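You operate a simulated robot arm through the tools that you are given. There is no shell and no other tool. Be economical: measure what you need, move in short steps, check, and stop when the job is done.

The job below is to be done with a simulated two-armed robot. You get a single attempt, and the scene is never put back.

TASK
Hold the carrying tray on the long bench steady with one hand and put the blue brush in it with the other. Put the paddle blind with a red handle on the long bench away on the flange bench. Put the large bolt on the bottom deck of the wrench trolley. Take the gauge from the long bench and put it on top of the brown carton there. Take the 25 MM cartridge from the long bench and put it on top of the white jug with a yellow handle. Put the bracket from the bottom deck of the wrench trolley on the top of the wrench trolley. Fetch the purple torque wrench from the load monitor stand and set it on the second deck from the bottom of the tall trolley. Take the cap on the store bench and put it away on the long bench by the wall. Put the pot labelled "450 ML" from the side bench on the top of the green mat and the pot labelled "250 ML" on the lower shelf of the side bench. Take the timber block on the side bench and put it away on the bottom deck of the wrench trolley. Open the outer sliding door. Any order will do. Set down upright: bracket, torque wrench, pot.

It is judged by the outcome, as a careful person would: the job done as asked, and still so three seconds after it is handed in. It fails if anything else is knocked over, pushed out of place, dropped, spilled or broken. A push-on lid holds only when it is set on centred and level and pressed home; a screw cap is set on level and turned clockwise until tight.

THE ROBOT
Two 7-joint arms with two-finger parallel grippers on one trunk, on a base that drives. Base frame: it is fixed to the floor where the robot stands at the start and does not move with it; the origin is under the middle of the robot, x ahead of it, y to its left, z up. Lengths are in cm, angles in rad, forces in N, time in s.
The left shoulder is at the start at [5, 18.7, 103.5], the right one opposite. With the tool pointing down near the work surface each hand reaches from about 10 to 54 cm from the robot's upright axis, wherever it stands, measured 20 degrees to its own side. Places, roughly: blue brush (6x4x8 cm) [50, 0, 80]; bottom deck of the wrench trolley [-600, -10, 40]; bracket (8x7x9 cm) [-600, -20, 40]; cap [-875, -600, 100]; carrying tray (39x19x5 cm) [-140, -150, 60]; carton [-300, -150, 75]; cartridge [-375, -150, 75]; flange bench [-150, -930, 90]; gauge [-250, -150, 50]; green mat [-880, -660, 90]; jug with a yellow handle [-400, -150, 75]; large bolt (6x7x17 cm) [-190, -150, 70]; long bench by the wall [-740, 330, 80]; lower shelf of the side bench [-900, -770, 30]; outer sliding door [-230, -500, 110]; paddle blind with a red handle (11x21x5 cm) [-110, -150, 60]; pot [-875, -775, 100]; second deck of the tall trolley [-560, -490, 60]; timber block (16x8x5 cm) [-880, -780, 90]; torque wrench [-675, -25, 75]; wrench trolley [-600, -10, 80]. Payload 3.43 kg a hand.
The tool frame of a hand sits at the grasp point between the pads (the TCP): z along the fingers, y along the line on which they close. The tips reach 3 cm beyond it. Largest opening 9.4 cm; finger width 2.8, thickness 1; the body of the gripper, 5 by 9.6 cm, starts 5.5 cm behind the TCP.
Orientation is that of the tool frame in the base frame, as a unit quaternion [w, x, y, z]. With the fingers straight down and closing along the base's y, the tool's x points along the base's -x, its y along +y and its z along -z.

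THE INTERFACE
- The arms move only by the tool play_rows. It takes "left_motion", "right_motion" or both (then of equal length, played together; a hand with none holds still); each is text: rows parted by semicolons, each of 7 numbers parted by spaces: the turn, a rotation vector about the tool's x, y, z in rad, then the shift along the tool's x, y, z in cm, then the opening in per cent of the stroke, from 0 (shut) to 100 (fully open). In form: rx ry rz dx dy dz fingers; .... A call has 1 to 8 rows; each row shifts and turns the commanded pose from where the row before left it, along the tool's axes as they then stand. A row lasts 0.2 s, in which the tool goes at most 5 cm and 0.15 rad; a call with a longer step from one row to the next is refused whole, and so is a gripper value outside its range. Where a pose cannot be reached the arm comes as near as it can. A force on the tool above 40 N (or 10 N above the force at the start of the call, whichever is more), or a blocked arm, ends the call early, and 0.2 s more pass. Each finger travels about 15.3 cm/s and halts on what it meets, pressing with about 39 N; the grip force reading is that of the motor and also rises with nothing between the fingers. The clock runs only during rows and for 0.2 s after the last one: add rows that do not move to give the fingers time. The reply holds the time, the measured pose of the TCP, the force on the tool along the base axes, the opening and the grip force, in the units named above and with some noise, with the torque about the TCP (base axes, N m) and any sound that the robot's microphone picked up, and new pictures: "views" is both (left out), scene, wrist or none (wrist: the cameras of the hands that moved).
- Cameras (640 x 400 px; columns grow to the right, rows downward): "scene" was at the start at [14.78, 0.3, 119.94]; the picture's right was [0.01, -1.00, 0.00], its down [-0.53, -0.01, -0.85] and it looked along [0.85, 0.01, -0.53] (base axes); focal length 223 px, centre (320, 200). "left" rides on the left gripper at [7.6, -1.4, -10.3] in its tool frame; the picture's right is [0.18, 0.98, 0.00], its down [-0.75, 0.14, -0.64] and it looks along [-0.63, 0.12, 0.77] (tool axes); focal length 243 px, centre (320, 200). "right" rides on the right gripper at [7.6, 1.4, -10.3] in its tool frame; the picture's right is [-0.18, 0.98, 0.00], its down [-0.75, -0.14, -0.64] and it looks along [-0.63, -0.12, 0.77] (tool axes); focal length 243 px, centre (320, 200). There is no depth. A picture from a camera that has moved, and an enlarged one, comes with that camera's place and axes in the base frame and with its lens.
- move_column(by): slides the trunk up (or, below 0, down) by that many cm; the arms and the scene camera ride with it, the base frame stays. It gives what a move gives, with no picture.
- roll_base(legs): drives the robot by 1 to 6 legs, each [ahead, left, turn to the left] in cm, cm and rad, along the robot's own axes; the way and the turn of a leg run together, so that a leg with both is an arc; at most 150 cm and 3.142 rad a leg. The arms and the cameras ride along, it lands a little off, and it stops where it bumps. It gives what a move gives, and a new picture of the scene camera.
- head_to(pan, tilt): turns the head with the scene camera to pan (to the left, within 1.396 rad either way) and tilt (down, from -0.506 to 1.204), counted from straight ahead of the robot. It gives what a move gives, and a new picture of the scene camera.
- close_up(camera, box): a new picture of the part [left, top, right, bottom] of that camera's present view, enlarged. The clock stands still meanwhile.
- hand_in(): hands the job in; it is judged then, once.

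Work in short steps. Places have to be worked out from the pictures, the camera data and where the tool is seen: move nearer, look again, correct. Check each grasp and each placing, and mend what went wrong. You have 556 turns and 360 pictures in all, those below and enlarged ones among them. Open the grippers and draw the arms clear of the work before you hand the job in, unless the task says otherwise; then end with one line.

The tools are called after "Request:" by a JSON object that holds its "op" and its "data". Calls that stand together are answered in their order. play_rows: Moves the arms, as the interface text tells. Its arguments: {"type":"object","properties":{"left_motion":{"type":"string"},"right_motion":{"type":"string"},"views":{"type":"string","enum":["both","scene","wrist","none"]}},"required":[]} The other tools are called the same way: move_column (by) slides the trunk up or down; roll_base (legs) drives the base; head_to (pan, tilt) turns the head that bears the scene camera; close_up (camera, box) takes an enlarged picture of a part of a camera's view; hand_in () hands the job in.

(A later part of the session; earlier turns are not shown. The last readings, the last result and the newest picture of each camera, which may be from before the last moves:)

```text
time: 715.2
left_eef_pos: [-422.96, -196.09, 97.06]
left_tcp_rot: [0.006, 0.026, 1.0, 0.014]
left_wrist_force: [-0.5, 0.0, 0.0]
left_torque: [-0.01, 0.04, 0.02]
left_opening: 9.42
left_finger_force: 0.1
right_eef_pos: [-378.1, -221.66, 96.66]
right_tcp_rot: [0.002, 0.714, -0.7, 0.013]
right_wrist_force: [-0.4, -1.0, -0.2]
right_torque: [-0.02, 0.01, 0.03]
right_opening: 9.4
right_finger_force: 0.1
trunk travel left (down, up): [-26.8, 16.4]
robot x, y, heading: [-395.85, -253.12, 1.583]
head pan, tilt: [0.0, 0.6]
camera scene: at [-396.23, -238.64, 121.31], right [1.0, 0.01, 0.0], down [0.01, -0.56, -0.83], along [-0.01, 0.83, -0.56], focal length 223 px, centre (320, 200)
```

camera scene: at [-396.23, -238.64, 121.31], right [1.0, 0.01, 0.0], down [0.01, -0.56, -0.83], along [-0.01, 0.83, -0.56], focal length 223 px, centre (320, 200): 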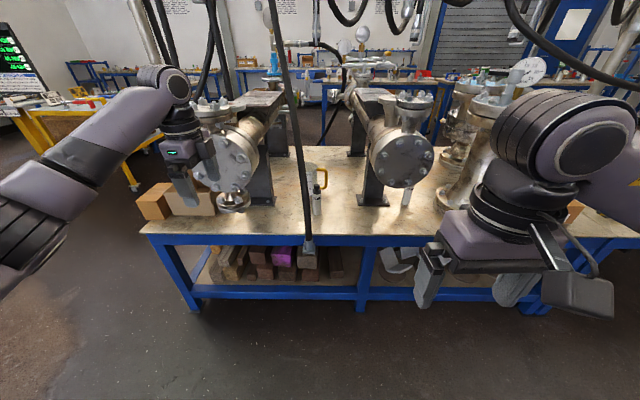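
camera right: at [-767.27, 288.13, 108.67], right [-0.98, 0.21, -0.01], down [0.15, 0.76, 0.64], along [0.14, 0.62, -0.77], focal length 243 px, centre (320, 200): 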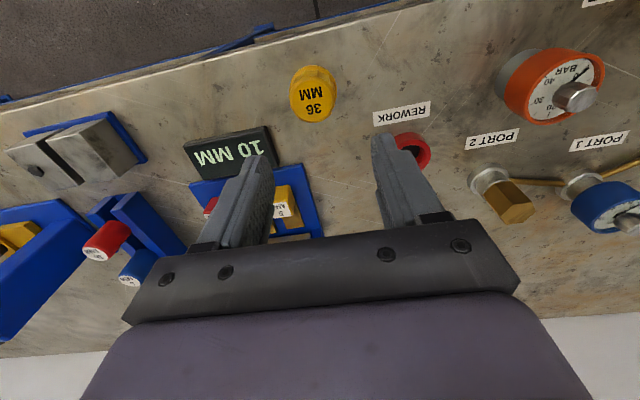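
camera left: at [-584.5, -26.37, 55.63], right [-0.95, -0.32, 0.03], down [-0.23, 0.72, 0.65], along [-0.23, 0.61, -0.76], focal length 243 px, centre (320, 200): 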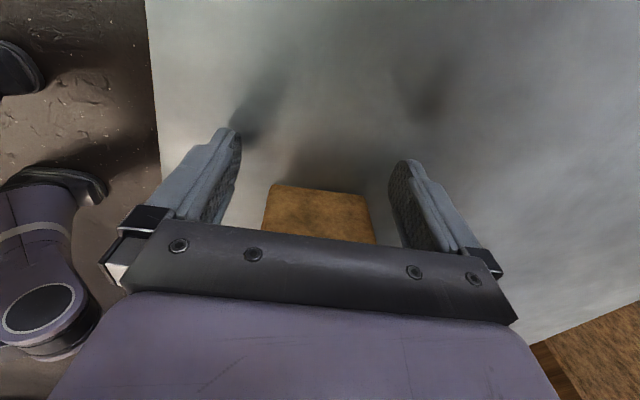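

Zoom on the jug and cartridge.

Request:
{"op": "close_up", "data": {"camera": "scene", "box": [200, 130, 440, 270]}}

```text
2.67 times, centred on (320, 200) of scene
camera zoom: at [-396.23, -238.64, 121.31], right [1.0, 0.01, 0.0], down [0.01, -0.56, -0.83], along [-0.01, 0.83, -0.56], focal length 596 px, centre (320, 200)
```

zoom: 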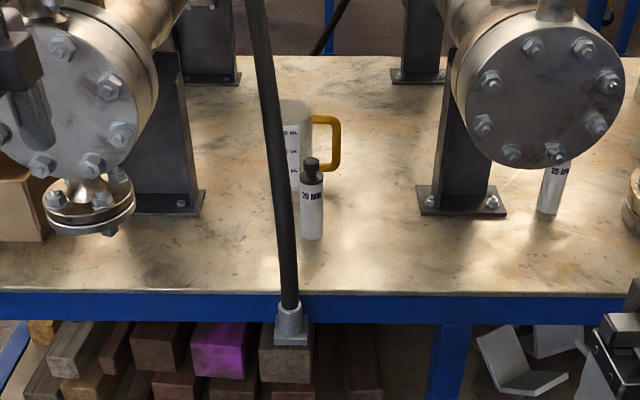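

Read the cartridges' labels closely.

Request:
{"op": "close_up", "data": {"camera": "scene", "box": [300, 180, 340, 225]}}

Request:
{"op": "close_up", "data": {"camera": "scene", "box": [390, 175, 430, 220]}}

```text
8.89 times, centred on (320, 202) of scene
camera zoom: at [-396.23, -238.64, 121.31], right [1.0, 0.01, 0.0], down [0.01, -0.56, -0.83], along [-0.01, 0.83, -0.56], focal length 1986 px, centre (320, 178)
```

zoom: 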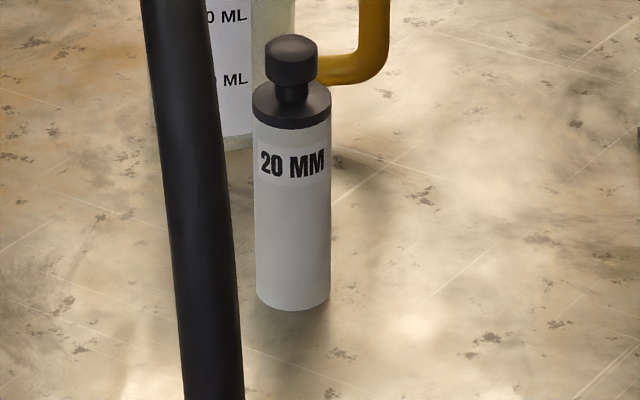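

```text
8.89 times, centred on (410, 198) of scene
camera zoom: at [-396.23, -238.64, 121.31], right [1.0, 0.01, 0.0], down [0.01, -0.56, -0.83], along [-0.01, 0.83, -0.56], focal length 1986 px, centre (-480, 222)
```

zoom: 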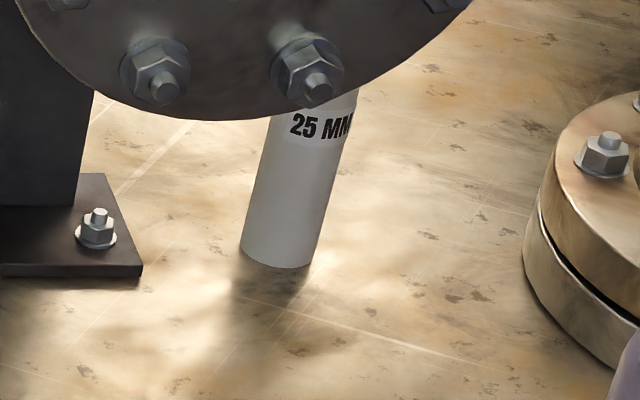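

The 25 MM cartridge stands near the right flange at about (-356,-150). Move right to see it unobstructed.

Request:
{"op": "roll_base", "data": {"legs": [[0, -62, 0], [22, 0, 0]]}}

Request:
{"op": "close_up", "data": {"camera": "scene", "box": [120, 100, 440, 300]}}

```text
time: 719.8
left_eef_pos: [-361.09, -178.65, 96.98]
left_tcp_rot: [0.004, -0.002, 1.0, 0.007]
left_wrist_force: [0.9, -6.5, 1.6]
left_torque: [0.76, 0.28, 0.53]
left_opening: 9.4
left_finger_force: 0.2
right_eef_pos: [-316.34, -203.99, 96.76]
right_tcp_rot: [0.003, 0.715, -0.699, 0.012]
right_wrist_force: [0.3, 0.6, -0.6]
right_torque: [-0.03, -0.02, 0.04]
right_opening: 9.35
right_finger_force: 0.1
trunk travel left (down, up): [-26.8, 16.4]
robot x, y, heading: [-334.33, -235.93, 1.588]
head pan, tilt: [0.0, 0.6]
stopped in leg 2: the force on the tool passed its limit (the readings are from after the stop); the commanded pose is now the measured one
camera scene: at [-334.45, -220.98, 121.33], right [1.0, 0.01, 0.0], down [0.01, -0.56, -0.83], along [-0.01, 0.83, -0.56], focal length 223 px, centre (320, 200)
```

scene: 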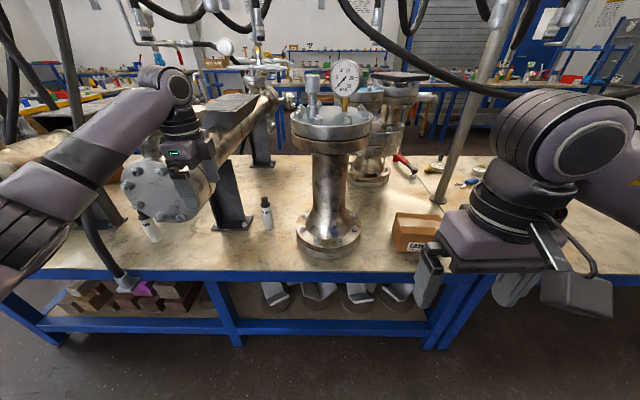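

```text
2.00 times, centred on (280, 200) of scene
camera zoom: at [-334.45, -220.98, 121.33], right [1.0, 0.01, 0.0], down [0.01, -0.56, -0.83], along [-0.01, 0.83, -0.56], focal length 447 px, centre (400, 200)
```

zoom: 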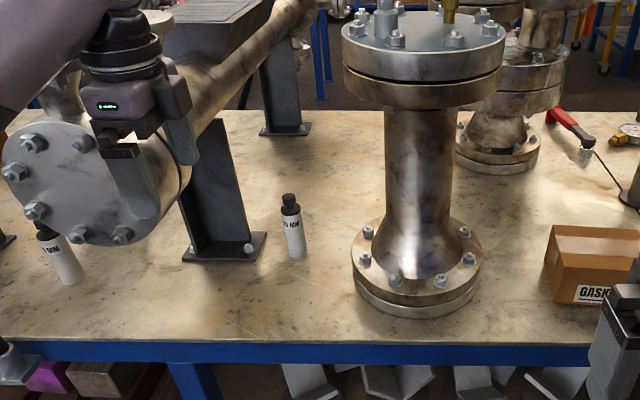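

Contact: the left hand touched the flange on the left; the 25 MM cartridge stands free at about (-357,-150). Back off and unwind the left wrist.

Request:
{"op": "roll_base", "data": {"legs": [[-8, 0, 0], [0, -6, 0]]}}

Request:
{"op": "play_rows", "data": {"left_motion": "0 0 -0.148 0 0 0 100;0 0 -0.148 0 0 0 100;0 0 -0.148 0 0 0 100;0 0 -0.148 0 0 0 100;0 0 -0.148 0 0 0 100;0 0 -0.148 0 0 0 100;0 0 -0.148 0 0 0 100;0 0 -0.148 0 0 0 100", "views": "none"}}

Request:
{"op": "play_rows", "data": {"left_motion": "0 0 -0.148 0 0 0 100;0 0 -0.148 0 0 0 100;0 0 -0.1 0 0 0 100;0 0 0 0 0 0 100", "views": "scene"}}

```text
time: 721.4
left_eef_pos: [-355.16, -186.65, 96.9]
left_tcp_rot: [0.004, -0.001, 1.0, 0.007]
left_wrist_force: [0.5, 0.7, 0.2]
left_torque: [0.02, 0.02, 0.04]
left_opening: 9.39
left_finger_force: 0.0
right_eef_pos: [-310.24, -211.95, 96.69]
right_tcp_rot: [0.002, 0.715, -0.699, 0.012]
right_wrist_force: [-0.1, 0.4, 0.9]
right_torque: [0.01, -0.01, 0.04]
right_opening: 9.39
right_finger_force: 0.0
trunk travel left (down, up): [-26.8, 16.4]
robot x, y, heading: [-328.23, -243.34, 1.586]
head pan, tilt: [0.0, 0.6]
camera scene: at [-328.41, -228.86, 121.31], right [1.0, 0.01, 0.0], down [0.01, -0.56, -0.83], along [-0.01, 0.83, -0.56], focal length 223 px, centre (320, 200)
```

scene: 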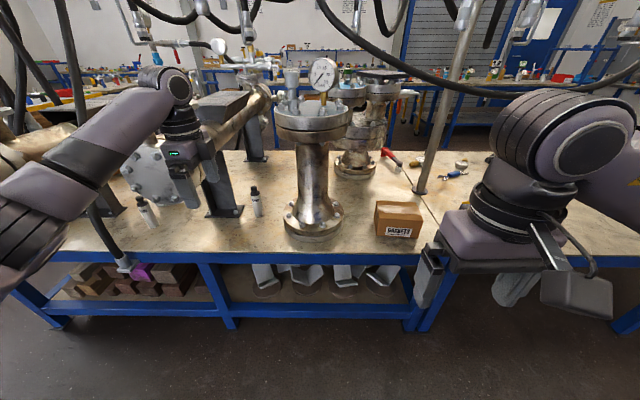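

```text
time: 723.2
left_eef_pos: [-355.04, -186.6, 96.78]
left_tcp_rot: [0.007, -0.561, 0.828, 0.004]
left_wrist_force: [0.1, -0.8, -0.1]
left_torque: [0.0, -0.02, 0.01]
left_opening: 9.38
left_finger_force: 0.0
right_eef_pos: [-310.26, -211.89, 96.78]
right_tcp_rot: [0.002, 0.715, -0.699, 0.013]
right_wrist_force: [0.0, 0.1, 0.6]
right_torque: [0.02, 0.04, -0.01]
right_opening: 9.38
right_finger_force: 0.2
trunk travel left (down, up): [-26.8, 16.4]
robot x, y, heading: [-327.92, -243.94, 1.588]
head pan, tilt: [0.0, 0.6]
```

```text
time: 724.2
left_eef_pos: [-355.1, -186.49, 96.8]
left_tcp_rot: [-0.007, 0.713, -0.701, -0.002]
left_wrist_force: [-0.8, 0.6, 0.1]
left_torque: [0.01, -0.01, 0.01]
left_opening: 9.42
left_finger_force: 0.1
right_eef_pos: [-310.34, -211.91, 96.75]
right_tcp_rot: [0.002, 0.715, -0.699, 0.013]
right_wrist_force: [0.7, 0.6, -0.3]
right_torque: [0.02, 0.0, -0.03]
right_opening: 9.41
right_finger_force: 0.1
trunk travel left (down, up): [-26.8, 16.4]
robot x, y, heading: [-328.23, -243.6, 1.581]
head pan, tilt: [0.0, 0.6]
camera scene: at [-328.45, -228.86, 121.31], right [1.0, 0.01, 0.0], down [0.01, -0.56, -0.83], along [-0.01, 0.83, -0.56], focal length 223 px, centre (320, 200)
```

scene: 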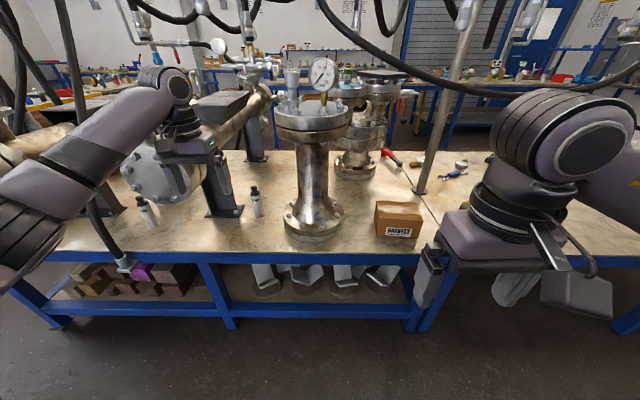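

I worked out the pipe flange centre at (-373,-177,94) and the hanging hose line; a low, forward-pitched left-hand approach fits for both the cartridge and the jug. Back off a bit and pitch the left hand.

Request:
{"op": "roll_base", "data": {"legs": [[-14, 0, 0]]}}

Request:
{"op": "play_rows", "data": {"left_motion": "0 -0.15 0 0 0 0 100;0 -0.15 0 0 0 0 100;0 -0.15 0 0 0 0 100;0 -0.15 0 0 0 0 100;0 -0.15 0 0 0 0 100;0 -0.15 0 0 0 0 100;0 -0.15 0 0 0 0 100;0 -0.15 0 0 0 0 100", "views": "none"}}

Request:
{"op": "play_rows", "data": {"left_motion": "0 0 0 4.2 0 1.6 100;0 0 0 4.2 0 1.6 100;0 0 0 4.2 0 1.6 100;0 0 0 4.2 0 1.6 100;0 0 0 4.2 0 1.6 100;0 0 0 4.2 0 1.6 100;0 0 0 0 0 0 100", "views": "scene"}}

```text
time: 725.5
left_eef_pos: [-354.88, -200.35, 96.99]
left_tcp_rot: [-0.007, 0.712, -0.702, -0.003]
left_wrist_force: [0.5, 0.7, -0.1]
left_torque: [0.01, 0.01, 0.0]
left_opening: 9.41
left_finger_force: 0.1
right_eef_pos: [-310.16, -225.72, 96.72]
right_tcp_rot: [0.001, 0.714, -0.7, 0.014]
right_wrist_force: [0.0, -0.6, -0.8]
right_torque: [-0.01, 0.0, 0.0]
right_opening: 9.41
right_finger_force: 0.0
trunk travel left (down, up): [-26.8, 16.4]
robot x, y, heading: [-328.33, -257.4, 1.581]
head pan, tilt: [0.0, 0.6]
camera scene: at [-328.29, -242.69, 121.32], right [1.0, 0.01, 0.0], down [0.01, -0.56, -0.83], along [-0.01, 0.83, -0.56], focal length 223 px, centre (320, 200)
```

scene: 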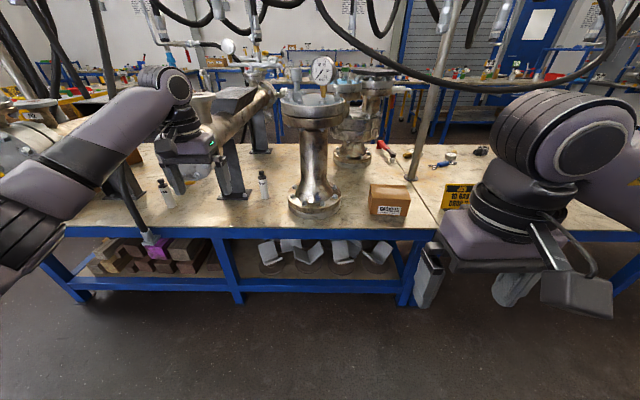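

```text
time: 727.3
left_eef_pos: [-354.94, -200.48, 96.88]
left_tcp_rot: [-0.402, 0.587, -0.574, -0.405]
left_wrist_force: [0.6, 0.1, -0.4]
left_torque: [0.06, 0.01, 0.0]
left_opening: 9.4
left_finger_force: 0.0
right_eef_pos: [-310.09, -225.76, 96.75]
right_tcp_rot: [0.002, 0.714, -0.7, 0.013]
right_wrist_force: [-0.5, 0.0, 0.1]
right_torque: [0.0, 0.02, 0.02]
right_opening: 9.39
right_finger_force: 0.1
trunk travel left (down, up): [-26.8, 16.4]
robot x, y, heading: [-328.44, -257.7, 1.584]
head pan, tilt: [0.0, 0.6]
```

```text
time: 728.9
left_eef_pos: [-354.77, -200.25, 69.69]
left_tcp_rot: [-0.403, 0.586, -0.575, -0.404]
left_wrist_force: [0.3, -1.1, 0.5]
left_torque: [0.0, -0.03, 0.01]
left_opening: 9.39
left_finger_force: 0.1
right_eef_pos: [-310.17, -225.78, 96.8]
right_tcp_rot: [0.002, 0.714, -0.7, 0.013]
right_wrist_force: [1.2, 0.0, -0.8]
right_torque: [0.01, -0.03, 0.03]
right_opening: 9.41
right_finger_force: 0.1
trunk travel left (down, up): [-26.8, 16.4]
robot x, y, heading: [-327.89, -257.53, 1.586]
head pan, tilt: [0.0, 0.6]
camera scene: at [-328.29, -242.65, 121.31], right [1.0, 0.01, 0.0], down [0.01, -0.56, -0.83], along [-0.01, 0.82, -0.56], focal length 223 px, centre (320, 200)
```

scene: 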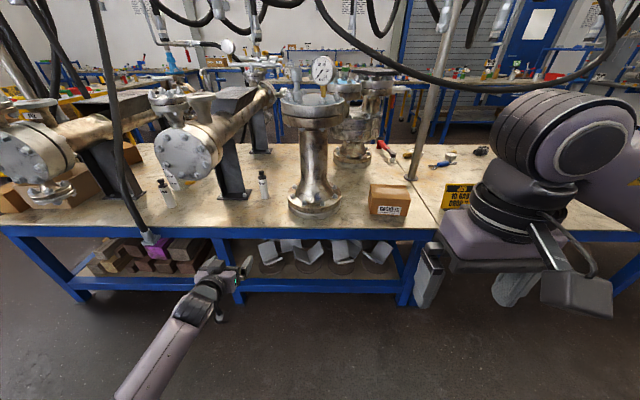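

Low approach posture is ready. Lower 3.5 cm, shift left 2.7, and drive 34 cm ahead to look.

Request:
{"op": "play_rows", "data": {"left_motion": "0 0 0 3.26 1.5 1.27 100;0 0 0 0 1.2 0 100;0 0 0 0 0 0 100", "views": "none"}}

Request:
{"op": "roll_base", "data": {"legs": [[34, 0, 0]]}}

Request:
{"op": "play_rows", "data": {"left_motion": "0 0 0 0 0 0 100", "views": "wrist"}}

```text
time: 729.7
left_eef_pos: [-357.53, -200.41, 66.39]
left_tcp_rot: [-0.403, 0.587, -0.575, -0.403]
left_wrist_force: [0.9, -0.3, 0.1]
left_torque: [-0.03, -0.02, -0.01]
left_opening: 9.4
left_finger_force: 0.1
right_eef_pos: [-310.17, -225.73, 96.8]
right_tcp_rot: [0.002, 0.715, -0.699, 0.013]
right_wrist_force: [0.4, 0.8, -0.6]
right_torque: [-0.04, -0.01, 0.0]
right_opening: 9.43
right_finger_force: 0.0
trunk travel left (down, up): [-26.8, 16.4]
robot x, y, heading: [-328.18, -257.36, 1.584]
head pan, tilt: [0.0, 0.6]
```

```text
time: 731.9
left_eef_pos: [-357.81, -166.21, 66.3]
left_tcp_rot: [-0.403, 0.586, -0.576, -0.403]
left_wrist_force: [-1.2, 0.0, 0.3]
left_torque: [0.03, 0.01, 0.02]
left_opening: 9.41
left_finger_force: 0.1
right_eef_pos: [-310.34, -191.83, 96.75]
right_tcp_rot: [0.001, 0.714, -0.7, 0.014]
right_wrist_force: [-0.4, 0.0, -0.5]
right_torque: [-0.01, 0.0, -0.02]
right_opening: 9.39
right_finger_force: 0.0
trunk travel left (down, up): [-26.8, 16.4]
robot x, y, heading: [-328.51, -223.78, 1.582]
head pan, tilt: [0.0, 0.6]
camera scene: at [-328.63, -208.71, 121.3], right [1.0, 0.01, 0.0], down [0.01, -0.57, -0.82], along [-0.01, 0.82, -0.57], focal length 223 px, centre (320, 200)
```

scene: 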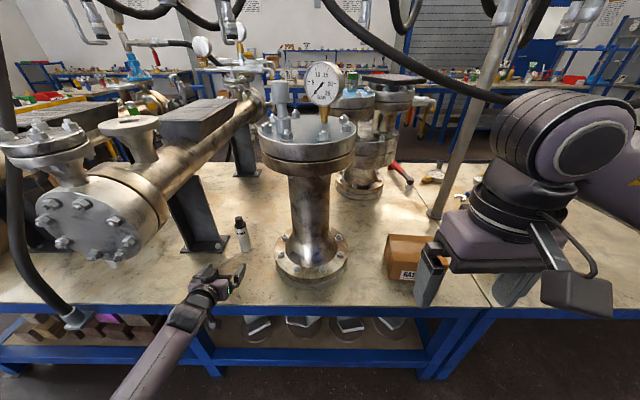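

```text
time: 732.3
left_eef_pos: [-357.68, -166.21, 66.31]
left_tcp_rot: [-0.403, 0.586, -0.577, -0.402]
left_wrist_force: [0.2, -0.1, 0.9]
left_torque: [0.01, 0.0, -0.02]
left_opening: 9.41
left_finger_force: 0.0
right_eef_pos: [-310.37, -191.77, 96.69]
right_tcp_rot: [0.002, 0.714, -0.7, 0.012]
right_wrist_force: [0.2, 0.5, 0.0]
right_torque: [0.03, -0.03, 0.0]
right_opening: 9.41
right_finger_force: 0.0
trunk travel left (down, up): [-26.8, 16.4]
robot x, y, heading: [-328.59, -223.44, 1.576]
head pan, tilt: [0.0, 0.6]
camera left: at [-356.06, -178.49, 62.71], right [-0.98, -0.08, -0.18], down [-0.14, -0.34, 0.93], along [-0.13, 0.94, 0.32], focal length 243 px, centre (320, 200)
```

left: 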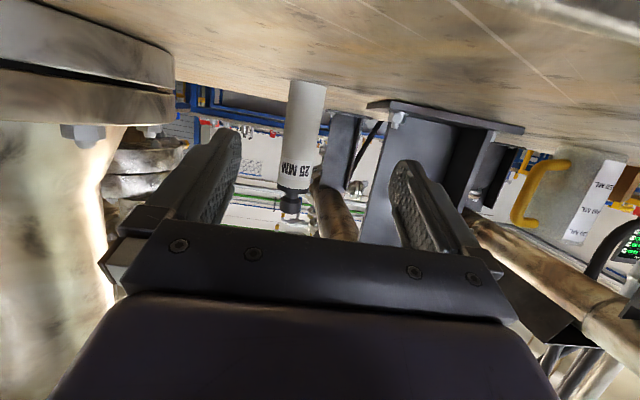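

Cartridge "25 MM" is 2 cm right of the hand axis, ~15 cm ahead. Correct and advance, then close.

Request:
{"op": "play_rows", "data": {"left_motion": "0 0 0 0 -2 0 100;0 0 0 0 0 0 100", "views": "none"}}

Request:
{"op": "roll_base", "data": {"legs": [[15, 0, 0]]}}

Request:
{"op": "play_rows", "data": {"left_motion": "0 0 0 0 0 0 60;0 0 0 0 0 0 0;0 0 0 0 0 0 0;0 0 0 0 0 0 0", "views": "wrist"}}

```text
time: 732.9
left_eef_pos: [-355.69, -166.23, 66.38]
left_tcp_rot: [-0.403, 0.586, -0.576, -0.403]
left_wrist_force: [0.6, 0.8, -0.1]
left_torque: [-0.02, -0.03, 0.06]
left_opening: 9.4
left_finger_force: 0.0
right_eef_pos: [-310.44, -191.8, 96.82]
right_tcp_rot: [0.002, 0.714, -0.7, 0.014]
right_wrist_force: [0.1, -0.4, 0.2]
right_torque: [-0.03, 0.0, 0.04]
right_opening: 9.39
right_finger_force: 0.0
trunk travel left (down, up): [-26.8, 16.4]
robot x, y, heading: [-328.32, -223.11, 1.581]
head pan, tilt: [0.0, 0.6]
```

```text
time: 734.3
left_eef_pos: [-355.79, -151.23, 66.37]
left_tcp_rot: [-0.403, 0.586, -0.576, -0.403]
left_wrist_force: [0.8, 0.7, 0.3]
left_torque: [0.03, -0.01, 0.02]
left_opening: 9.45
left_finger_force: 0.1
right_eef_pos: [-310.55, -176.88, 96.77]
right_tcp_rot: [0.001, 0.713, -0.701, 0.012]
right_wrist_force: [-0.3, 0.4, -0.9]
right_torque: [0.0, 0.0, -0.01]
right_opening: 9.41
right_finger_force: 0.0
trunk travel left (down, up): [-26.8, 16.4]
robot x, y, heading: [-328.54, -208.81, 1.582]
head pan, tilt: [0.0, 0.6]
camera scene: at [-328.76, -193.76, 121.3], right [1.0, 0.01, 0.0], down [0.01, -0.57, -0.82], along [-0.01, 0.82, -0.57], focal length 223 px, centre (320, 200)
```

scene: 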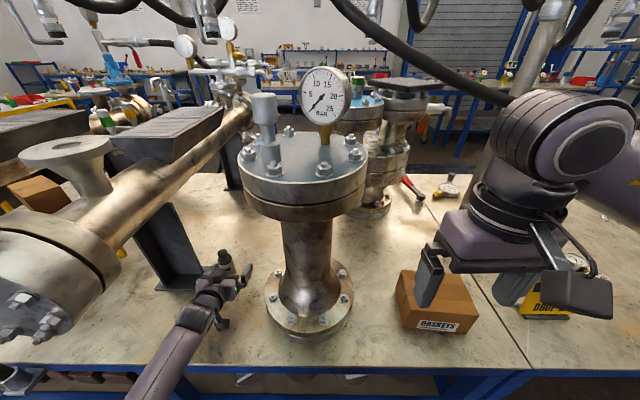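

```text
time: 735.3
left_eef_pos: [-355.7, -151.29, 66.33]
left_tcp_rot: [-0.403, 0.585, -0.577, -0.402]
left_wrist_force: [-0.9, -0.1, -0.4]
left_torque: [0.0, -0.01, 0.01]
left_opening: 4.09
left_finger_force: 38.9
right_eef_pos: [-310.54, -176.87, 96.75]
right_tcp_rot: [0.002, 0.713, -0.701, 0.013]
right_wrist_force: [0.2, 0.0, 0.4]
right_torque: [0.04, 0.02, 0.01]
right_opening: 9.41
right_finger_force: 0.2
trunk travel left (down, up): [-26.8, 16.4]
robot x, y, heading: [-328.98, -208.54, 1.581]
head pan, tilt: [0.0, 0.6]
camera left: at [-354.17, -163.53, 62.72], right [-0.98, -0.07, -0.18], down [-0.14, -0.34, 0.93], along [-0.13, 0.94, 0.32], focal length 243 px, centre (320, 200)
```

left: 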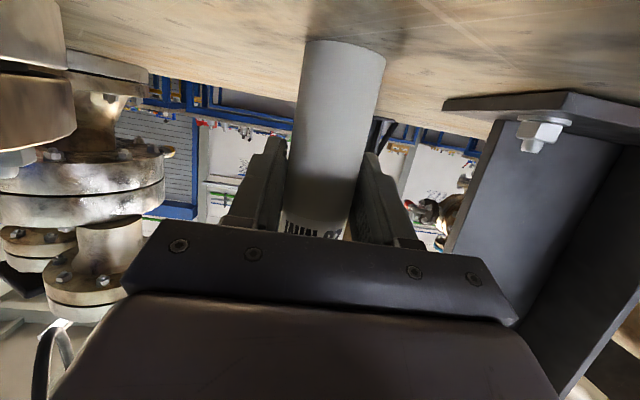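

Gripped (4.09 cm, bottom 7.6 below TCP). Lift 12 cm, back out, then line up diagonally toward the jug.

Request:
{"op": "move_column", "data": {"by": 13}}

Request:
{"op": "roll_base", "data": {"legs": [[-46, 0, 0], [0, 26, 0], [0, 0, 0.27]]}}

Request:
{"op": "play_rows", "data": {"left_motion": "0 0 0 0 0 0 0", "views": "wrist"}}

```text
time: 736.9
left_eef_pos: [-355.79, -151.34, 79.46]
left_tcp_rot: [-0.403, 0.586, -0.577, -0.403]
left_wrist_force: [-0.2, 0.6, -0.1]
left_torque: [0.03, -0.03, -0.01]
left_opening: 4.08
left_finger_force: 39.4
right_eef_pos: [-310.63, -176.87, 109.81]
right_tcp_rot: [0.003, 0.714, -0.7, 0.013]
right_wrist_force: [0.2, 0.1, 0.0]
right_torque: [-0.01, -0.02, 0.03]
right_opening: 9.41
right_finger_force: 0.0
trunk travel left (down, up): [-39.8, 3.4]
robot x, y, heading: [-328.4, -208.7, 1.579]
head pan, tilt: [0.0, 0.6]
```

```text
time: 742.0
left_eef_pos: [-395.31, -206.22, 79.39]
left_tcp_rot: [-0.347, 0.656, -0.495, -0.452]
left_wrist_force: [0.3, 0.1, -1.3]
left_torque: [0.01, 0.03, -0.02]
left_opening: 4.11
left_finger_force: 39.4
right_eef_pos: [-344.97, -219.23, 109.7]
right_tcp_rot: [0.0, 0.799, -0.602, 0.013]
right_wrist_force: [0.2, -0.2, -0.3]
right_torque: [0.02, 0.0, 0.04]
right_opening: 9.41
right_finger_force: 0.1
trunk travel left (down, up): [-39.8, 3.4]
robot x, y, heading: [-354.57, -254.63, 1.843]
head pan, tilt: [0.0, 0.6]
camera scene: at [-358.18, -240.33, 134.3], right [0.96, 0.27, 0.0], down [0.15, -0.54, -0.83], along [-0.22, 0.79, -0.56], focal length 223 px, centre (320, 200)
```

scene: 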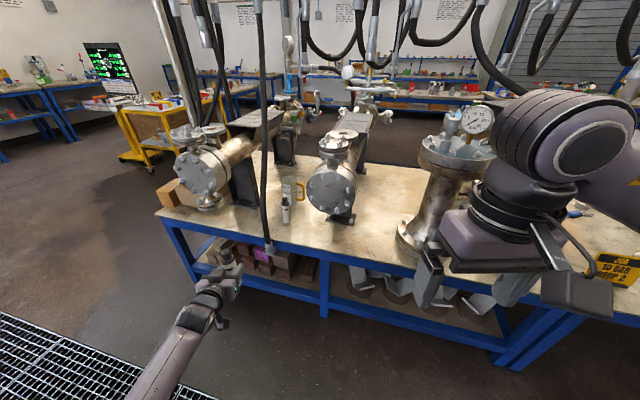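

```text
time: 742.4
left_eef_pos: [-395.41, -206.26, 79.33]
left_tcp_rot: [-0.347, 0.656, -0.496, -0.451]
left_wrist_force: [0.0, 0.4, -1.3]
left_torque: [-0.03, 0.0, 0.02]
left_opening: 4.08
left_finger_force: 38.8
right_eef_pos: [-344.87, -219.45, 109.66]
right_tcp_rot: [0.0, 0.799, -0.602, 0.014]
right_wrist_force: [-0.5, 0.4, -0.8]
right_torque: [-0.03, -0.02, 0.01]
right_opening: 9.41
right_finger_force: 0.0
trunk travel left (down, up): [-39.8, 3.4]
robot x, y, heading: [-354.33, -254.83, 1.843]
head pan, tilt: [0.0, 0.6]
camera left: at [-390.57, -217.74, 75.7], right [-0.93, -0.33, -0.18], down [-0.05, -0.36, 0.93], along [-0.37, 0.87, 0.32], focal length 243 px, centre (320, 200)
```

left: 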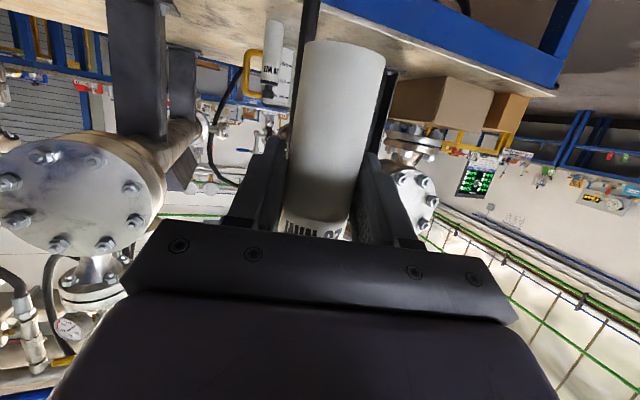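

Hose and jug are triangulated (jug at (-403.4,-142.7), hose at (-407,-160) at hand height). Check the jug's top.

Request:
{"op": "close_up", "data": {"camera": "scene", "box": [255, 160, 335, 230]}}

```text
5.71 times, centred on (295, 195) of scene
camera zoom: at [-358.16, -240.33, 134.31], right [0.96, 0.27, 0.0], down [0.15, -0.54, -0.83], along [-0.22, 0.79, -0.56], focal length 1276 px, centre (463, 229)
```

zoom: 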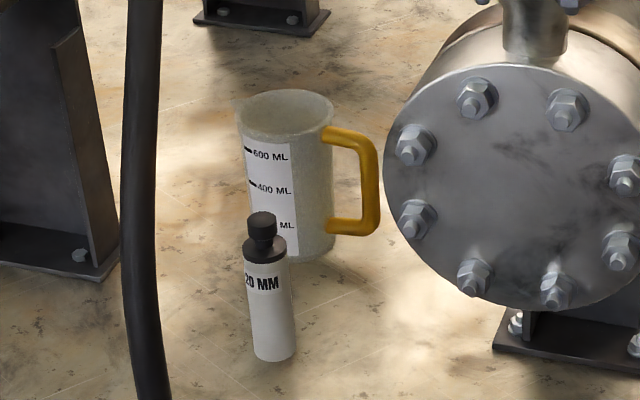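

The jug's top is at z≈75.5, centre (-402.8,-142.5). Extend the hand forward and up, set the heading and slide to the approach line.

Request:
{"op": "play_rows", "data": {"left_motion": "0 0 0 -2.4 -0.9 2.36 0;0 0 0 -2.4 -0.9 2.36 0;0 0 0 -2.4 -0.9 2.36 0;0 0 0 -2.4 -0.9 2.36 0;0 0 0 -2.4 -0.8 2.36 0;0 0 0 0 0 0 0", "views": "none"}}

Request:
{"op": "roll_base", "data": {"legs": [[0, 0, 0.047], [0, -11.2, 0], [22, 0, 0]]}}

```text
time: 743.8
left_eef_pos: [-395.33, -190.38, 86.44]
left_tcp_rot: [-0.347, 0.656, -0.496, -0.451]
left_wrist_force: [-0.2, 0.2, -0.6]
left_torque: [-0.03, 0.01, 0.01]
left_opening: 4.07
left_finger_force: 39.0
right_eef_pos: [-344.92, -219.18, 109.8]
right_tcp_rot: [0.0, 0.799, -0.601, 0.012]
right_wrist_force: [0.5, 0.2, 0.4]
right_torque: [-0.01, 0.02, 0.02]
right_opening: 9.39
right_finger_force: 0.1
trunk travel left (down, up): [-39.8, 3.4]
robot x, y, heading: [-354.05, -254.53, 1.838]
head pan, tilt: [0.0, 0.6]
```

```text
time: 746.7
left_eef_pos: [-394.58, -168.23, 86.51]
left_tcp_rot: [-0.337, 0.667, -0.48, -0.459]
left_wrist_force: [0.3, -0.4, -0.7]
left_torque: [-0.05, 0.0, -0.02]
left_opening: 4.09
left_finger_force: 38.3
right_eef_pos: [-342.95, -194.61, 109.8]
right_tcp_rot: [0.0, 0.813, -0.583, 0.013]
right_wrist_force: [0.1, 0.3, 0.9]
right_torque: [-0.01, 0.01, -0.02]
right_opening: 9.38
right_finger_force: 0.0
trunk travel left (down, up): [-39.8, 3.4]
robot x, y, heading: [-350.46, -230.27, 1.891]
head pan, tilt: [0.0, 0.6]
camera scene: at [-355.15, -216.3, 134.29], right [0.95, 0.31, 0.0], down [0.18, -0.54, -0.82], along [-0.26, 0.78, -0.57], focal length 223 px, centre (320, 200)
```

scene: 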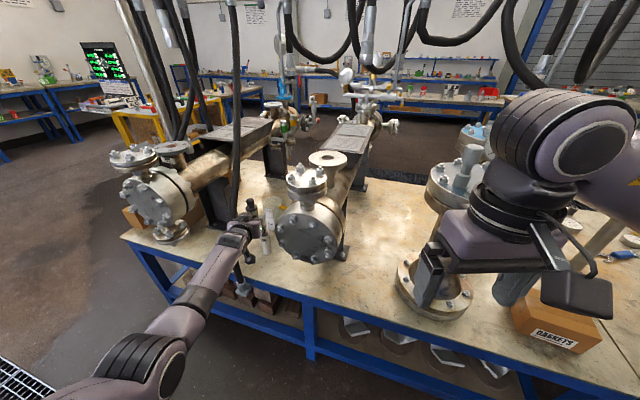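

On line. Advance 14 cm, check with the wrist camera.

Request:
{"op": "roll_base", "data": {"legs": [[14, 0, 0]]}}

Request:
{"op": "close_up", "data": {"camera": "scene", "box": [160, 140, 360, 290]}}

```text
time: 748.0
left_eef_pos: [-399.0, -155.02, 86.35]
left_tcp_rot: [-0.336, 0.668, -0.479, -0.46]
left_wrist_force: [0.5, 0.2, -0.8]
left_torque: [0.01, 0.02, 0.04]
left_opening: 4.1
left_finger_force: 39.3
right_eef_pos: [-347.29, -181.5, 109.59]
right_tcp_rot: [0.0, 0.813, -0.582, 0.013]
right_wrist_force: [-0.6, -0.2, 0.4]
right_torque: [-0.04, -0.02, 0.02]
right_opening: 9.39
right_finger_force: 0.2
trunk travel left (down, up): [-39.8, 3.4]
robot x, y, heading: [-354.29, -217.09, 1.89]
head pan, tilt: [0.0, 0.6]
camera scene: at [-359.52, -203.11, 134.29], right [0.95, 0.31, 0.0], down [0.18, -0.54, -0.82], along [-0.26, 0.78, -0.57], focal length 223 px, centre (320, 200)
```

scene: 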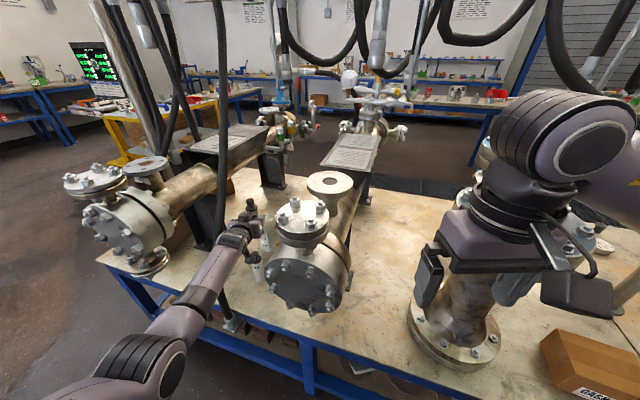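

```text
2.67 times, centred on (260, 215) of scene
camera zoom: at [-359.52, -203.11, 134.29], right [0.95, 0.31, 0.0], down [0.18, -0.54, -0.82], along [-0.26, 0.78, -0.57], focal length 596 px, centre (480, 160)
```

zoom: 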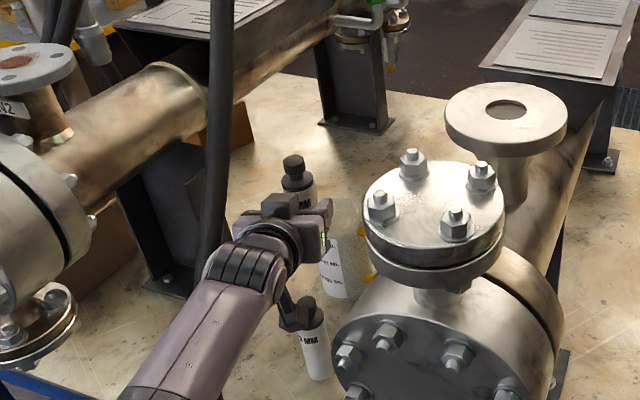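

Clearances are tight but workable; shift 1.3 cm right and advance 12.5 cm.

Request:
{"op": "roll_base", "data": {"legs": [[0, -1.3, 0], [12.5, 0, 0]]}}

Request:
{"op": "play_rows", "data": {"left_motion": "0 0 0 0 0 0 0", "views": "wrist"}}

```text
time: 749.6
left_eef_pos: [-401.58, -142.87, 86.44]
left_tcp_rot: [-0.336, 0.668, -0.479, -0.46]
left_wrist_force: [-0.5, 0.2, -1.3]
left_torque: [-0.01, 0.02, -0.03]
left_opening: 4.06
left_finger_force: 39.4
right_eef_pos: [-349.95, -169.29, 109.61]
right_tcp_rot: [-0.001, 0.813, -0.582, 0.013]
right_wrist_force: [-0.1, 0.2, -1.4]
right_torque: [-0.01, -0.01, -0.01]
right_opening: 9.37
right_finger_force: 0.0
trunk travel left (down, up): [-39.8, 3.4]
robot x, y, heading: [-357.31, -205.17, 1.89]
head pan, tilt: [0.0, 0.6]
camera scene: at [-362.18, -190.89, 134.29], right [0.95, 0.31, 0.0], down [0.18, -0.54, -0.82], along [-0.26, 0.78, -0.57], focal length 223 px, centre (320, 200)
```

scene: 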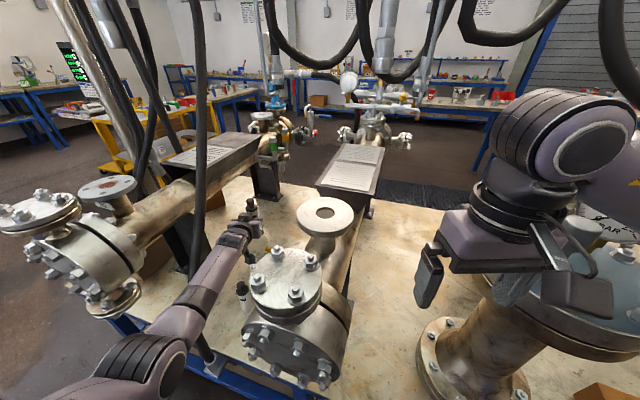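

```text
time: 750.0
left_eef_pos: [-401.52, -142.94, 86.45]
left_tcp_rot: [-0.336, 0.668, -0.48, -0.46]
left_wrist_force: [0.5, 0.1, -0.7]
left_torque: [0.0, 0.02, 0.0]
left_opening: 4.06
left_finger_force: 38.8
right_eef_pos: [-349.98, -169.29, 109.74]
right_tcp_rot: [0.0, 0.813, -0.582, 0.013]
right_wrist_force: [0.4, -0.4, 0.6]
right_torque: [0.02, -0.03, -0.02]
right_opening: 9.42
right_finger_force: 0.1
trunk travel left (down, up): [-39.8, 3.4]
robot x, y, heading: [-357.66, -205.3, 1.892]
head pan, tilt: [0.0, 0.6]
camera left: at [-396.3, -154.05, 82.78], right [-0.91, -0.37, -0.18], down [-0.04, -0.37, 0.93], along [-0.41, 0.85, 0.32], focal length 243 px, centre (320, 200)
```

left: 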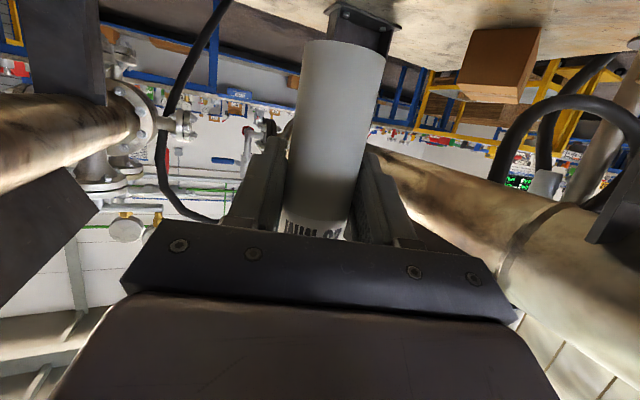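

Zoom to check the cartridge is over the jug.

Request:
{"op": "close_up", "data": {"camera": "scene", "box": [190, 180, 310, 280]}}

```text
4.00 times, centred on (250, 230) of scene
camera zoom: at [-362.16, -190.95, 134.3], right [0.95, 0.31, 0.0], down [0.18, -0.54, -0.82], along [-0.26, 0.78, -0.57], focal length 894 px, centre (600, 80)
```

zoom: 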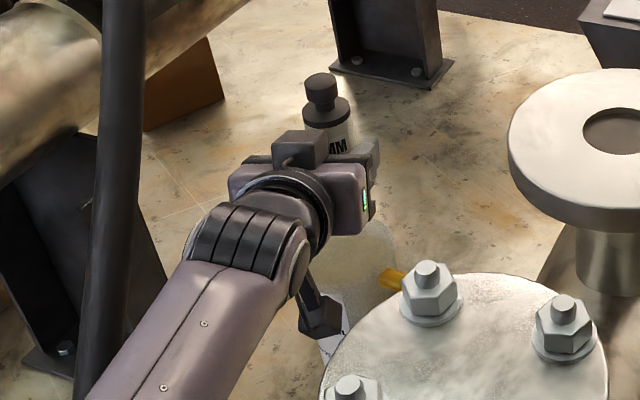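

Alignment matches the predicted projection. Lower gently with the trunk.

Request:
{"op": "move_column", "data": {"by": -2.6}}

Request:
{"op": "move_column", "data": {"by": -0.6}}

```text
time: 750.8
left_eef_pos: [-401.6, -142.72, 83.87]
left_tcp_rot: [-0.337, 0.667, -0.48, -0.459]
left_wrist_force: [-0.1, 0.1, -0.6]
left_torque: [0.02, 0.0, 0.01]
left_opening: 4.12
left_finger_force: 38.5
right_eef_pos: [-349.96, -169.26, 107.14]
right_tcp_rot: [0.0, 0.813, -0.582, 0.014]
right_wrist_force: [-0.1, -0.7, -0.5]
right_torque: [0.0, 0.03, -0.01]
right_opening: 9.41
right_finger_force: 0.1
trunk travel left (down, up): [-37.2, 6.0]
robot x, y, heading: [-357.06, -205.21, 1.889]
head pan, tilt: [0.0, 0.6]
```

```text
time: 751.3
left_eef_pos: [-401.56, -142.84, 83.28]
left_tcp_rot: [-0.337, 0.667, -0.48, -0.459]
left_wrist_force: [-0.1, 0.8, -0.1]
left_torque: [0.0, 0.0, -0.03]
left_opening: 4.09
left_finger_force: 38.9
right_eef_pos: [-349.97, -169.3, 106.57]
right_tcp_rot: [0.0, 0.813, -0.582, 0.013]
right_wrist_force: [0.1, 0.6, -0.6]
right_torque: [0.05, 0.0, 0.0]
right_opening: 9.39
right_finger_force: 0.0
trunk travel left (down, up): [-36.6, 6.6]
robot x, y, heading: [-357.5, -205.19, 1.89]
head pan, tilt: [0.0, 0.6]
```

Request:
{"op": "move_column", "data": {"by": -0.7}}

Request:
{"op": "move_column", "data": {"by": -0.7}}

Request:
{"op": "move_column", "data": {"by": -0.7}}

```text
time: 751.9
left_eef_pos: [-401.57, -142.92, 82.57]
left_tcp_rot: [-0.336, 0.668, -0.479, -0.46]
left_wrist_force: [-0.3, -0.3, -0.8]
left_torque: [0.0, -0.01, 0.01]
left_opening: 4.06
left_finger_force: 39.9
right_eef_pos: [-349.97, -169.34, 105.66]
right_tcp_rot: [0.0, 0.813, -0.582, 0.013]
right_wrist_force: [-1.1, -0.3, 0.0]
right_torque: [0.02, 0.01, 0.01]
right_opening: 9.42
right_finger_force: 0.0
trunk travel left (down, up): [-35.9, 7.3]
robot x, y, heading: [-357.37, -205.25, 1.894]
head pan, tilt: [0.0, 0.6]
```

```text
time: 752.4
left_eef_pos: [-401.62, -142.85, 81.87]
left_tcp_rot: [-0.337, 0.667, -0.481, -0.459]
left_wrist_force: [0.6, -0.3, 0.3]
left_torque: [0.01, 0.0, -0.02]
left_opening: 4.1
left_finger_force: 39.1
right_eef_pos: [-350.04, -169.34, 105.17]
right_tcp_rot: [-0.001, 0.813, -0.582, 0.013]
right_wrist_force: [-0.4, 0.2, -0.2]
right_torque: [0.03, -0.01, -0.02]
right_opening: 9.39
right_finger_force: 0.1
trunk travel left (down, up): [-35.2, 8.0]
robot x, y, heading: [-356.79, -205.11, 1.888]
head pan, tilt: [0.0, 0.6]
```

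```text
time: 753.0
left_eef_pos: [-401.62, -142.88, 81.33]
left_tcp_rot: [-0.337, 0.667, -0.478, -0.461]
left_wrist_force: [-1.3, 0.2, 3.3]
left_torque: [-0.04, -0.03, 0.01]
left_opening: 4.09
left_finger_force: 38.6
right_eef_pos: [-349.86, -169.41, 104.4]
right_tcp_rot: [0.0, 0.814, -0.581, 0.013]
right_wrist_force: [-0.5, -1.0, -0.9]
right_torque: [0.0, 0.02, 0.04]
right_opening: 9.43
right_finger_force: 0.0
trunk travel left (down, up): [-34.5, 8.7]
robot x, y, heading: [-357.49, -205.25, 1.886]
head pan, tilt: [0.0, 0.6]
```

Contact with the jug's top. Lower a hair more, open, and check.

Request:
{"op": "move_column", "data": {"by": -0.3}}

Request:
{"op": "play_rows", "data": {"left_motion": "0 0 0 0 0 0 60;0 0 0 0 0 0 80;0 0 0 0 0 0 80", "views": "wrist"}}

```text
time: 753.5
left_eef_pos: [-401.59, -142.82, 81.36]
left_tcp_rot: [-0.338, 0.666, -0.477, -0.463]
left_wrist_force: [0.1, -0.4, 12.7]
left_torque: [-0.13, -0.08, -0.01]
left_opening: 4.08
left_finger_force: 40.0
right_eef_pos: [-349.91, -169.47, 104.23]
right_tcp_rot: [-0.001, 0.813, -0.581, 0.012]
right_wrist_force: [0.1, -0.2, 0.7]
right_torque: [0.0, 0.02, 0.0]
right_opening: 9.42
right_finger_force: 0.0
trunk travel left (down, up): [-34.2, 9.0]
robot x, y, heading: [-357.09, -205.12, 1.889]
head pan, tilt: [0.0, 0.6]
```

```text
time: 754.3
left_eef_pos: [-401.61, -143.08, 81.05]
left_tcp_rot: [-0.337, 0.667, -0.479, -0.46]
left_wrist_force: [-0.2, -0.5, 0.0]
left_torque: [0.01, -0.02, 0.05]
left_opening: 7.51
left_finger_force: 0.1
right_eef_pos: [-349.81, -169.48, 104.4]
right_tcp_rot: [-0.001, 0.813, -0.583, 0.012]
right_wrist_force: [0.1, 0.5, 0.9]
right_torque: [0.0, -0.01, 0.02]
right_opening: 9.4
right_finger_force: 0.0
trunk travel left (down, up): [-34.2, 9.0]
robot x, y, heading: [-357.61, -204.71, 1.89]
head pan, tilt: [0.0, 0.6]
camera left: at [-396.28, -154.13, 77.32], right [-0.91, -0.37, -0.18], down [-0.04, -0.37, 0.93], along [-0.41, 0.85, 0.32], focal length 243 px, centre (320, 200)
```

left: 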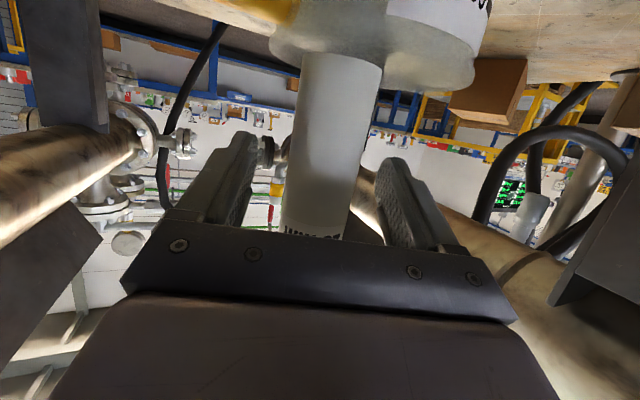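

The cartridge stands on the jug. Withdraw straight back along the approach.

Request:
{"op": "roll_base", "data": {"legs": [[-15, 0, 0]]}}

Request:
{"op": "roll_base", "data": {"legs": [[-35, 0, 0]]}}

Request:
{"op": "close_up", "data": {"camera": "scene", "box": [230, 140, 350, 240]}}

```text
time: 755.7
left_eef_pos: [-396.82, -157.09, 80.9]
left_tcp_rot: [-0.337, 0.667, -0.48, -0.46]
left_wrist_force: [-0.5, 0.4, -0.3]
left_torque: [-0.04, 0.03, 0.0]
left_opening: 7.5
left_finger_force: 0.1
right_eef_pos: [-345.12, -183.63, 104.15]
right_tcp_rot: [0.0, 0.812, -0.583, 0.013]
right_wrist_force: [-0.4, 0.4, 0.4]
right_torque: [-0.01, 0.01, 0.01]
right_opening: 9.41
right_finger_force: 0.2
trunk travel left (down, up): [-34.2, 9.0]
robot x, y, heading: [-352.85, -219.2, 1.887]
head pan, tilt: [0.0, 0.6]
camera scene: at [-357.43, -205.26, 128.72], right [0.95, 0.31, 0.0], down [0.18, -0.54, -0.83], along [-0.26, 0.78, -0.56], focal length 223 px, centre (320, 200)
```

scene: 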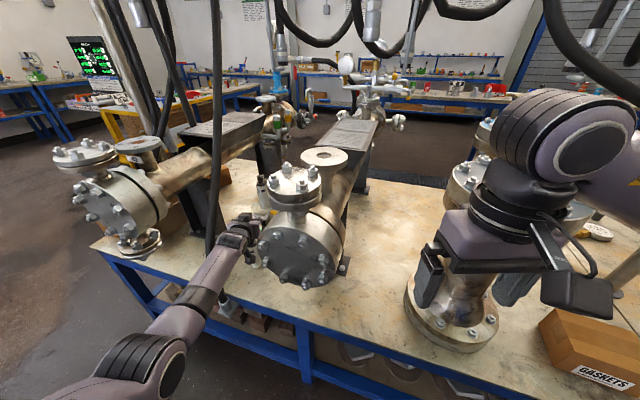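

```text
time: 758.0
left_eef_pos: [-385.93, -190.13, 80.95]
left_tcp_rot: [-0.337, 0.667, -0.479, -0.461]
left_wrist_force: [-0.4, -0.6, 0.0]
left_torque: [-0.04, -0.03, 0.02]
left_opening: 7.53
left_finger_force: 0.0
right_eef_pos: [-334.35, -216.76, 104.18]
right_tcp_rot: [0.0, 0.812, -0.583, 0.013]
right_wrist_force: [-0.8, -0.5, -0.5]
right_torque: [0.0, 0.0, 0.01]
right_opening: 9.42
right_finger_force: 0.1
trunk travel left (down, up): [-34.2, 9.0]
robot x, y, heading: [-341.89, -252.38, 1.886]
head pan, tilt: [0.0, 0.6]
camera scene: at [-346.56, -238.33, 128.71], right [0.95, 0.31, 0.0], down [0.18, -0.54, -0.83], along [-0.26, 0.78, -0.56], focal length 223 px, centre (320, 200)
```

scene: 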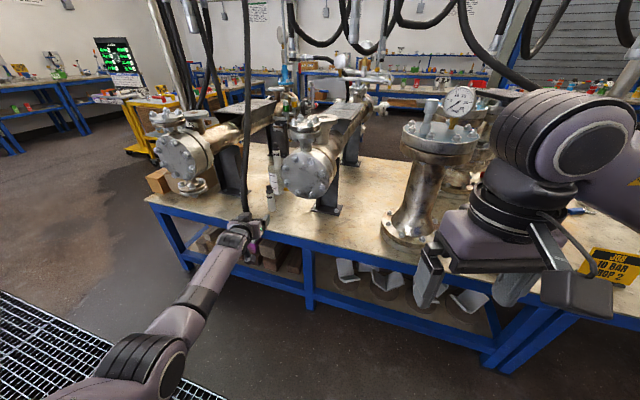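

```text
4.00 times, centred on (290, 190) of scene
camera zoom: at [-346.56, -238.33, 128.71], right [0.95, 0.31, 0.0], down [0.18, -0.54, -0.83], along [-0.26, 0.78, -0.56], focal length 894 px, centre (440, 240)
```

zoom: 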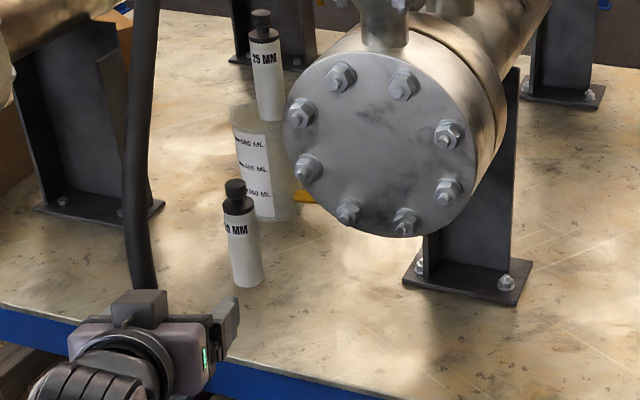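

The 25 MM cartridge stands on the jug. Next the gauge: un-pitch the left hand, square the heading and move to x≈-215.

Request:
{"op": "play_rows", "data": {"left_motion": "0 0.15 0 -1 0 -3.5 100;0 0.15 0 -0.5 0 -3.5 100;0 0.15 0 0 0 -3.5 100;0 0.15 0 0.5 0 -3.5 100;0 0.15 0 1 0 -3 100;0 0.15 0 1.5 0 -2 100;0 0.15 0 1.5 0 -2 100;0 0.15 0 1.5 0 -1 100", "views": "none"}}

Request:
{"op": "roll_base", "data": {"legs": [[0, 0, -0.31], [0, -127, 0], [25, 0, 0]]}}

Request:
{"op": "play_rows", "data": {"left_motion": "0 0 0 0 0 0 100", "views": "wrist"}}

```text
time: 759.8
left_eef_pos: [-379.97, -209.03, 94.86]
left_tcp_rot: [-0.007, 0.811, -0.585, -0.002]
left_wrist_force: [0.6, -0.4, 0.8]
left_torque: [-0.03, 0.0, -0.01]
left_opening: 9.42
left_finger_force: 0.1
right_eef_pos: [-334.37, -216.74, 104.03]
right_tcp_rot: [0.0, 0.812, -0.583, 0.013]
right_wrist_force: [-0.1, -0.4, -0.6]
right_torque: [-0.03, 0.01, -0.02]
right_opening: 9.41
right_finger_force: 0.1
trunk travel left (down, up): [-34.2, 9.0]
robot x, y, heading: [-342.88, -252.38, 1.889]
head pan, tilt: [0.0, 0.6]
```

```text
time: 768.5
left_eef_pos: [-239.87, -172.83, 94.69]
left_tcp_rot: [-0.007, 0.714, -0.7, -0.001]
left_wrist_force: [-0.4, -0.3, -0.5]
left_torque: [-0.01, -0.02, -0.02]
left_opening: 9.41
left_finger_force: 0.0
right_eef_pos: [-198.69, -193.7, 104.23]
right_tcp_rot: [0.001, 0.717, -0.697, 0.014]
right_wrist_force: [-0.1, -0.2, -0.4]
right_torque: [-0.04, -0.01, 0.01]
right_opening: 9.41
right_finger_force: 0.1
trunk travel left (down, up): [-34.2, 9.0]
robot x, y, heading: [-216.28, -225.55, 1.592]
head pan, tilt: [0.0, 0.6]
camera scene: at [-216.71, -210.65, 128.7], right [1.0, 0.02, 0.0], down [0.01, -0.57, -0.82], along [-0.02, 0.82, -0.57], focal length 223 px, centre (320, 200)
```

scene: 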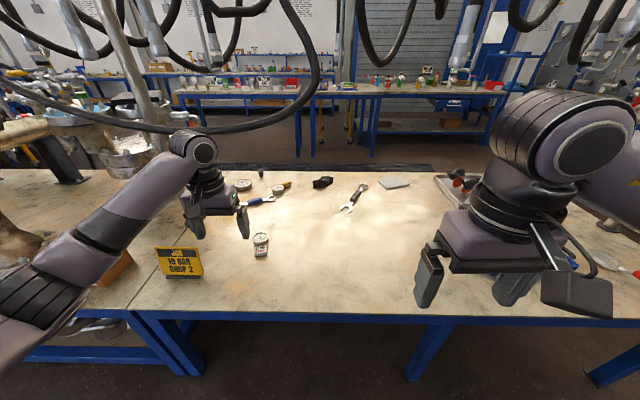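

```text
time: 768.9
left_eef_pos: [-239.8, -172.85, 94.67]
left_tcp_rot: [-0.007, 0.714, -0.7, -0.001]
left_wrist_force: [-0.9, 0.0, 0.3]
left_torque: [0.01, -0.04, 0.01]
left_opening: 9.41
left_finger_force: 0.0
right_eef_pos: [-198.73, -193.56, 104.24]
right_tcp_rot: [0.002, 0.716, -0.698, 0.013]
right_wrist_force: [0.2, 0.3, -0.3]
right_torque: [0.0, 0.01, -0.01]
right_opening: 9.37
right_finger_force: 0.2
trunk travel left (down, up): [-34.2, 9.0]
robot x, y, heading: [-215.95, -225.53, 1.585]
head pan, tilt: [0.0, 0.6]
camera left: at [-238.33, -180.5, 104.77], right [-0.98, -0.2, -0.01], down [-0.16, 0.74, 0.65], along [-0.12, 0.64, -0.76], focal length 243 px, centre (320, 200)
```

left: 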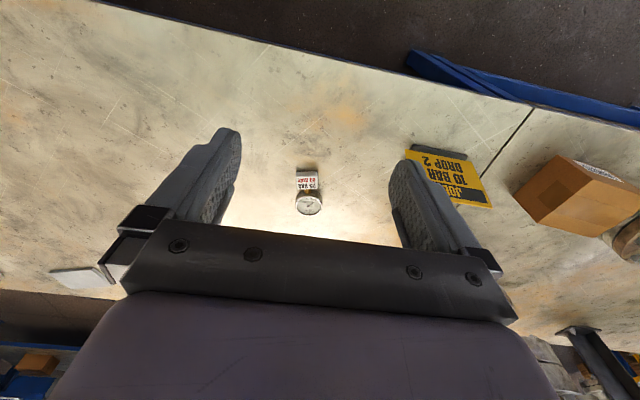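

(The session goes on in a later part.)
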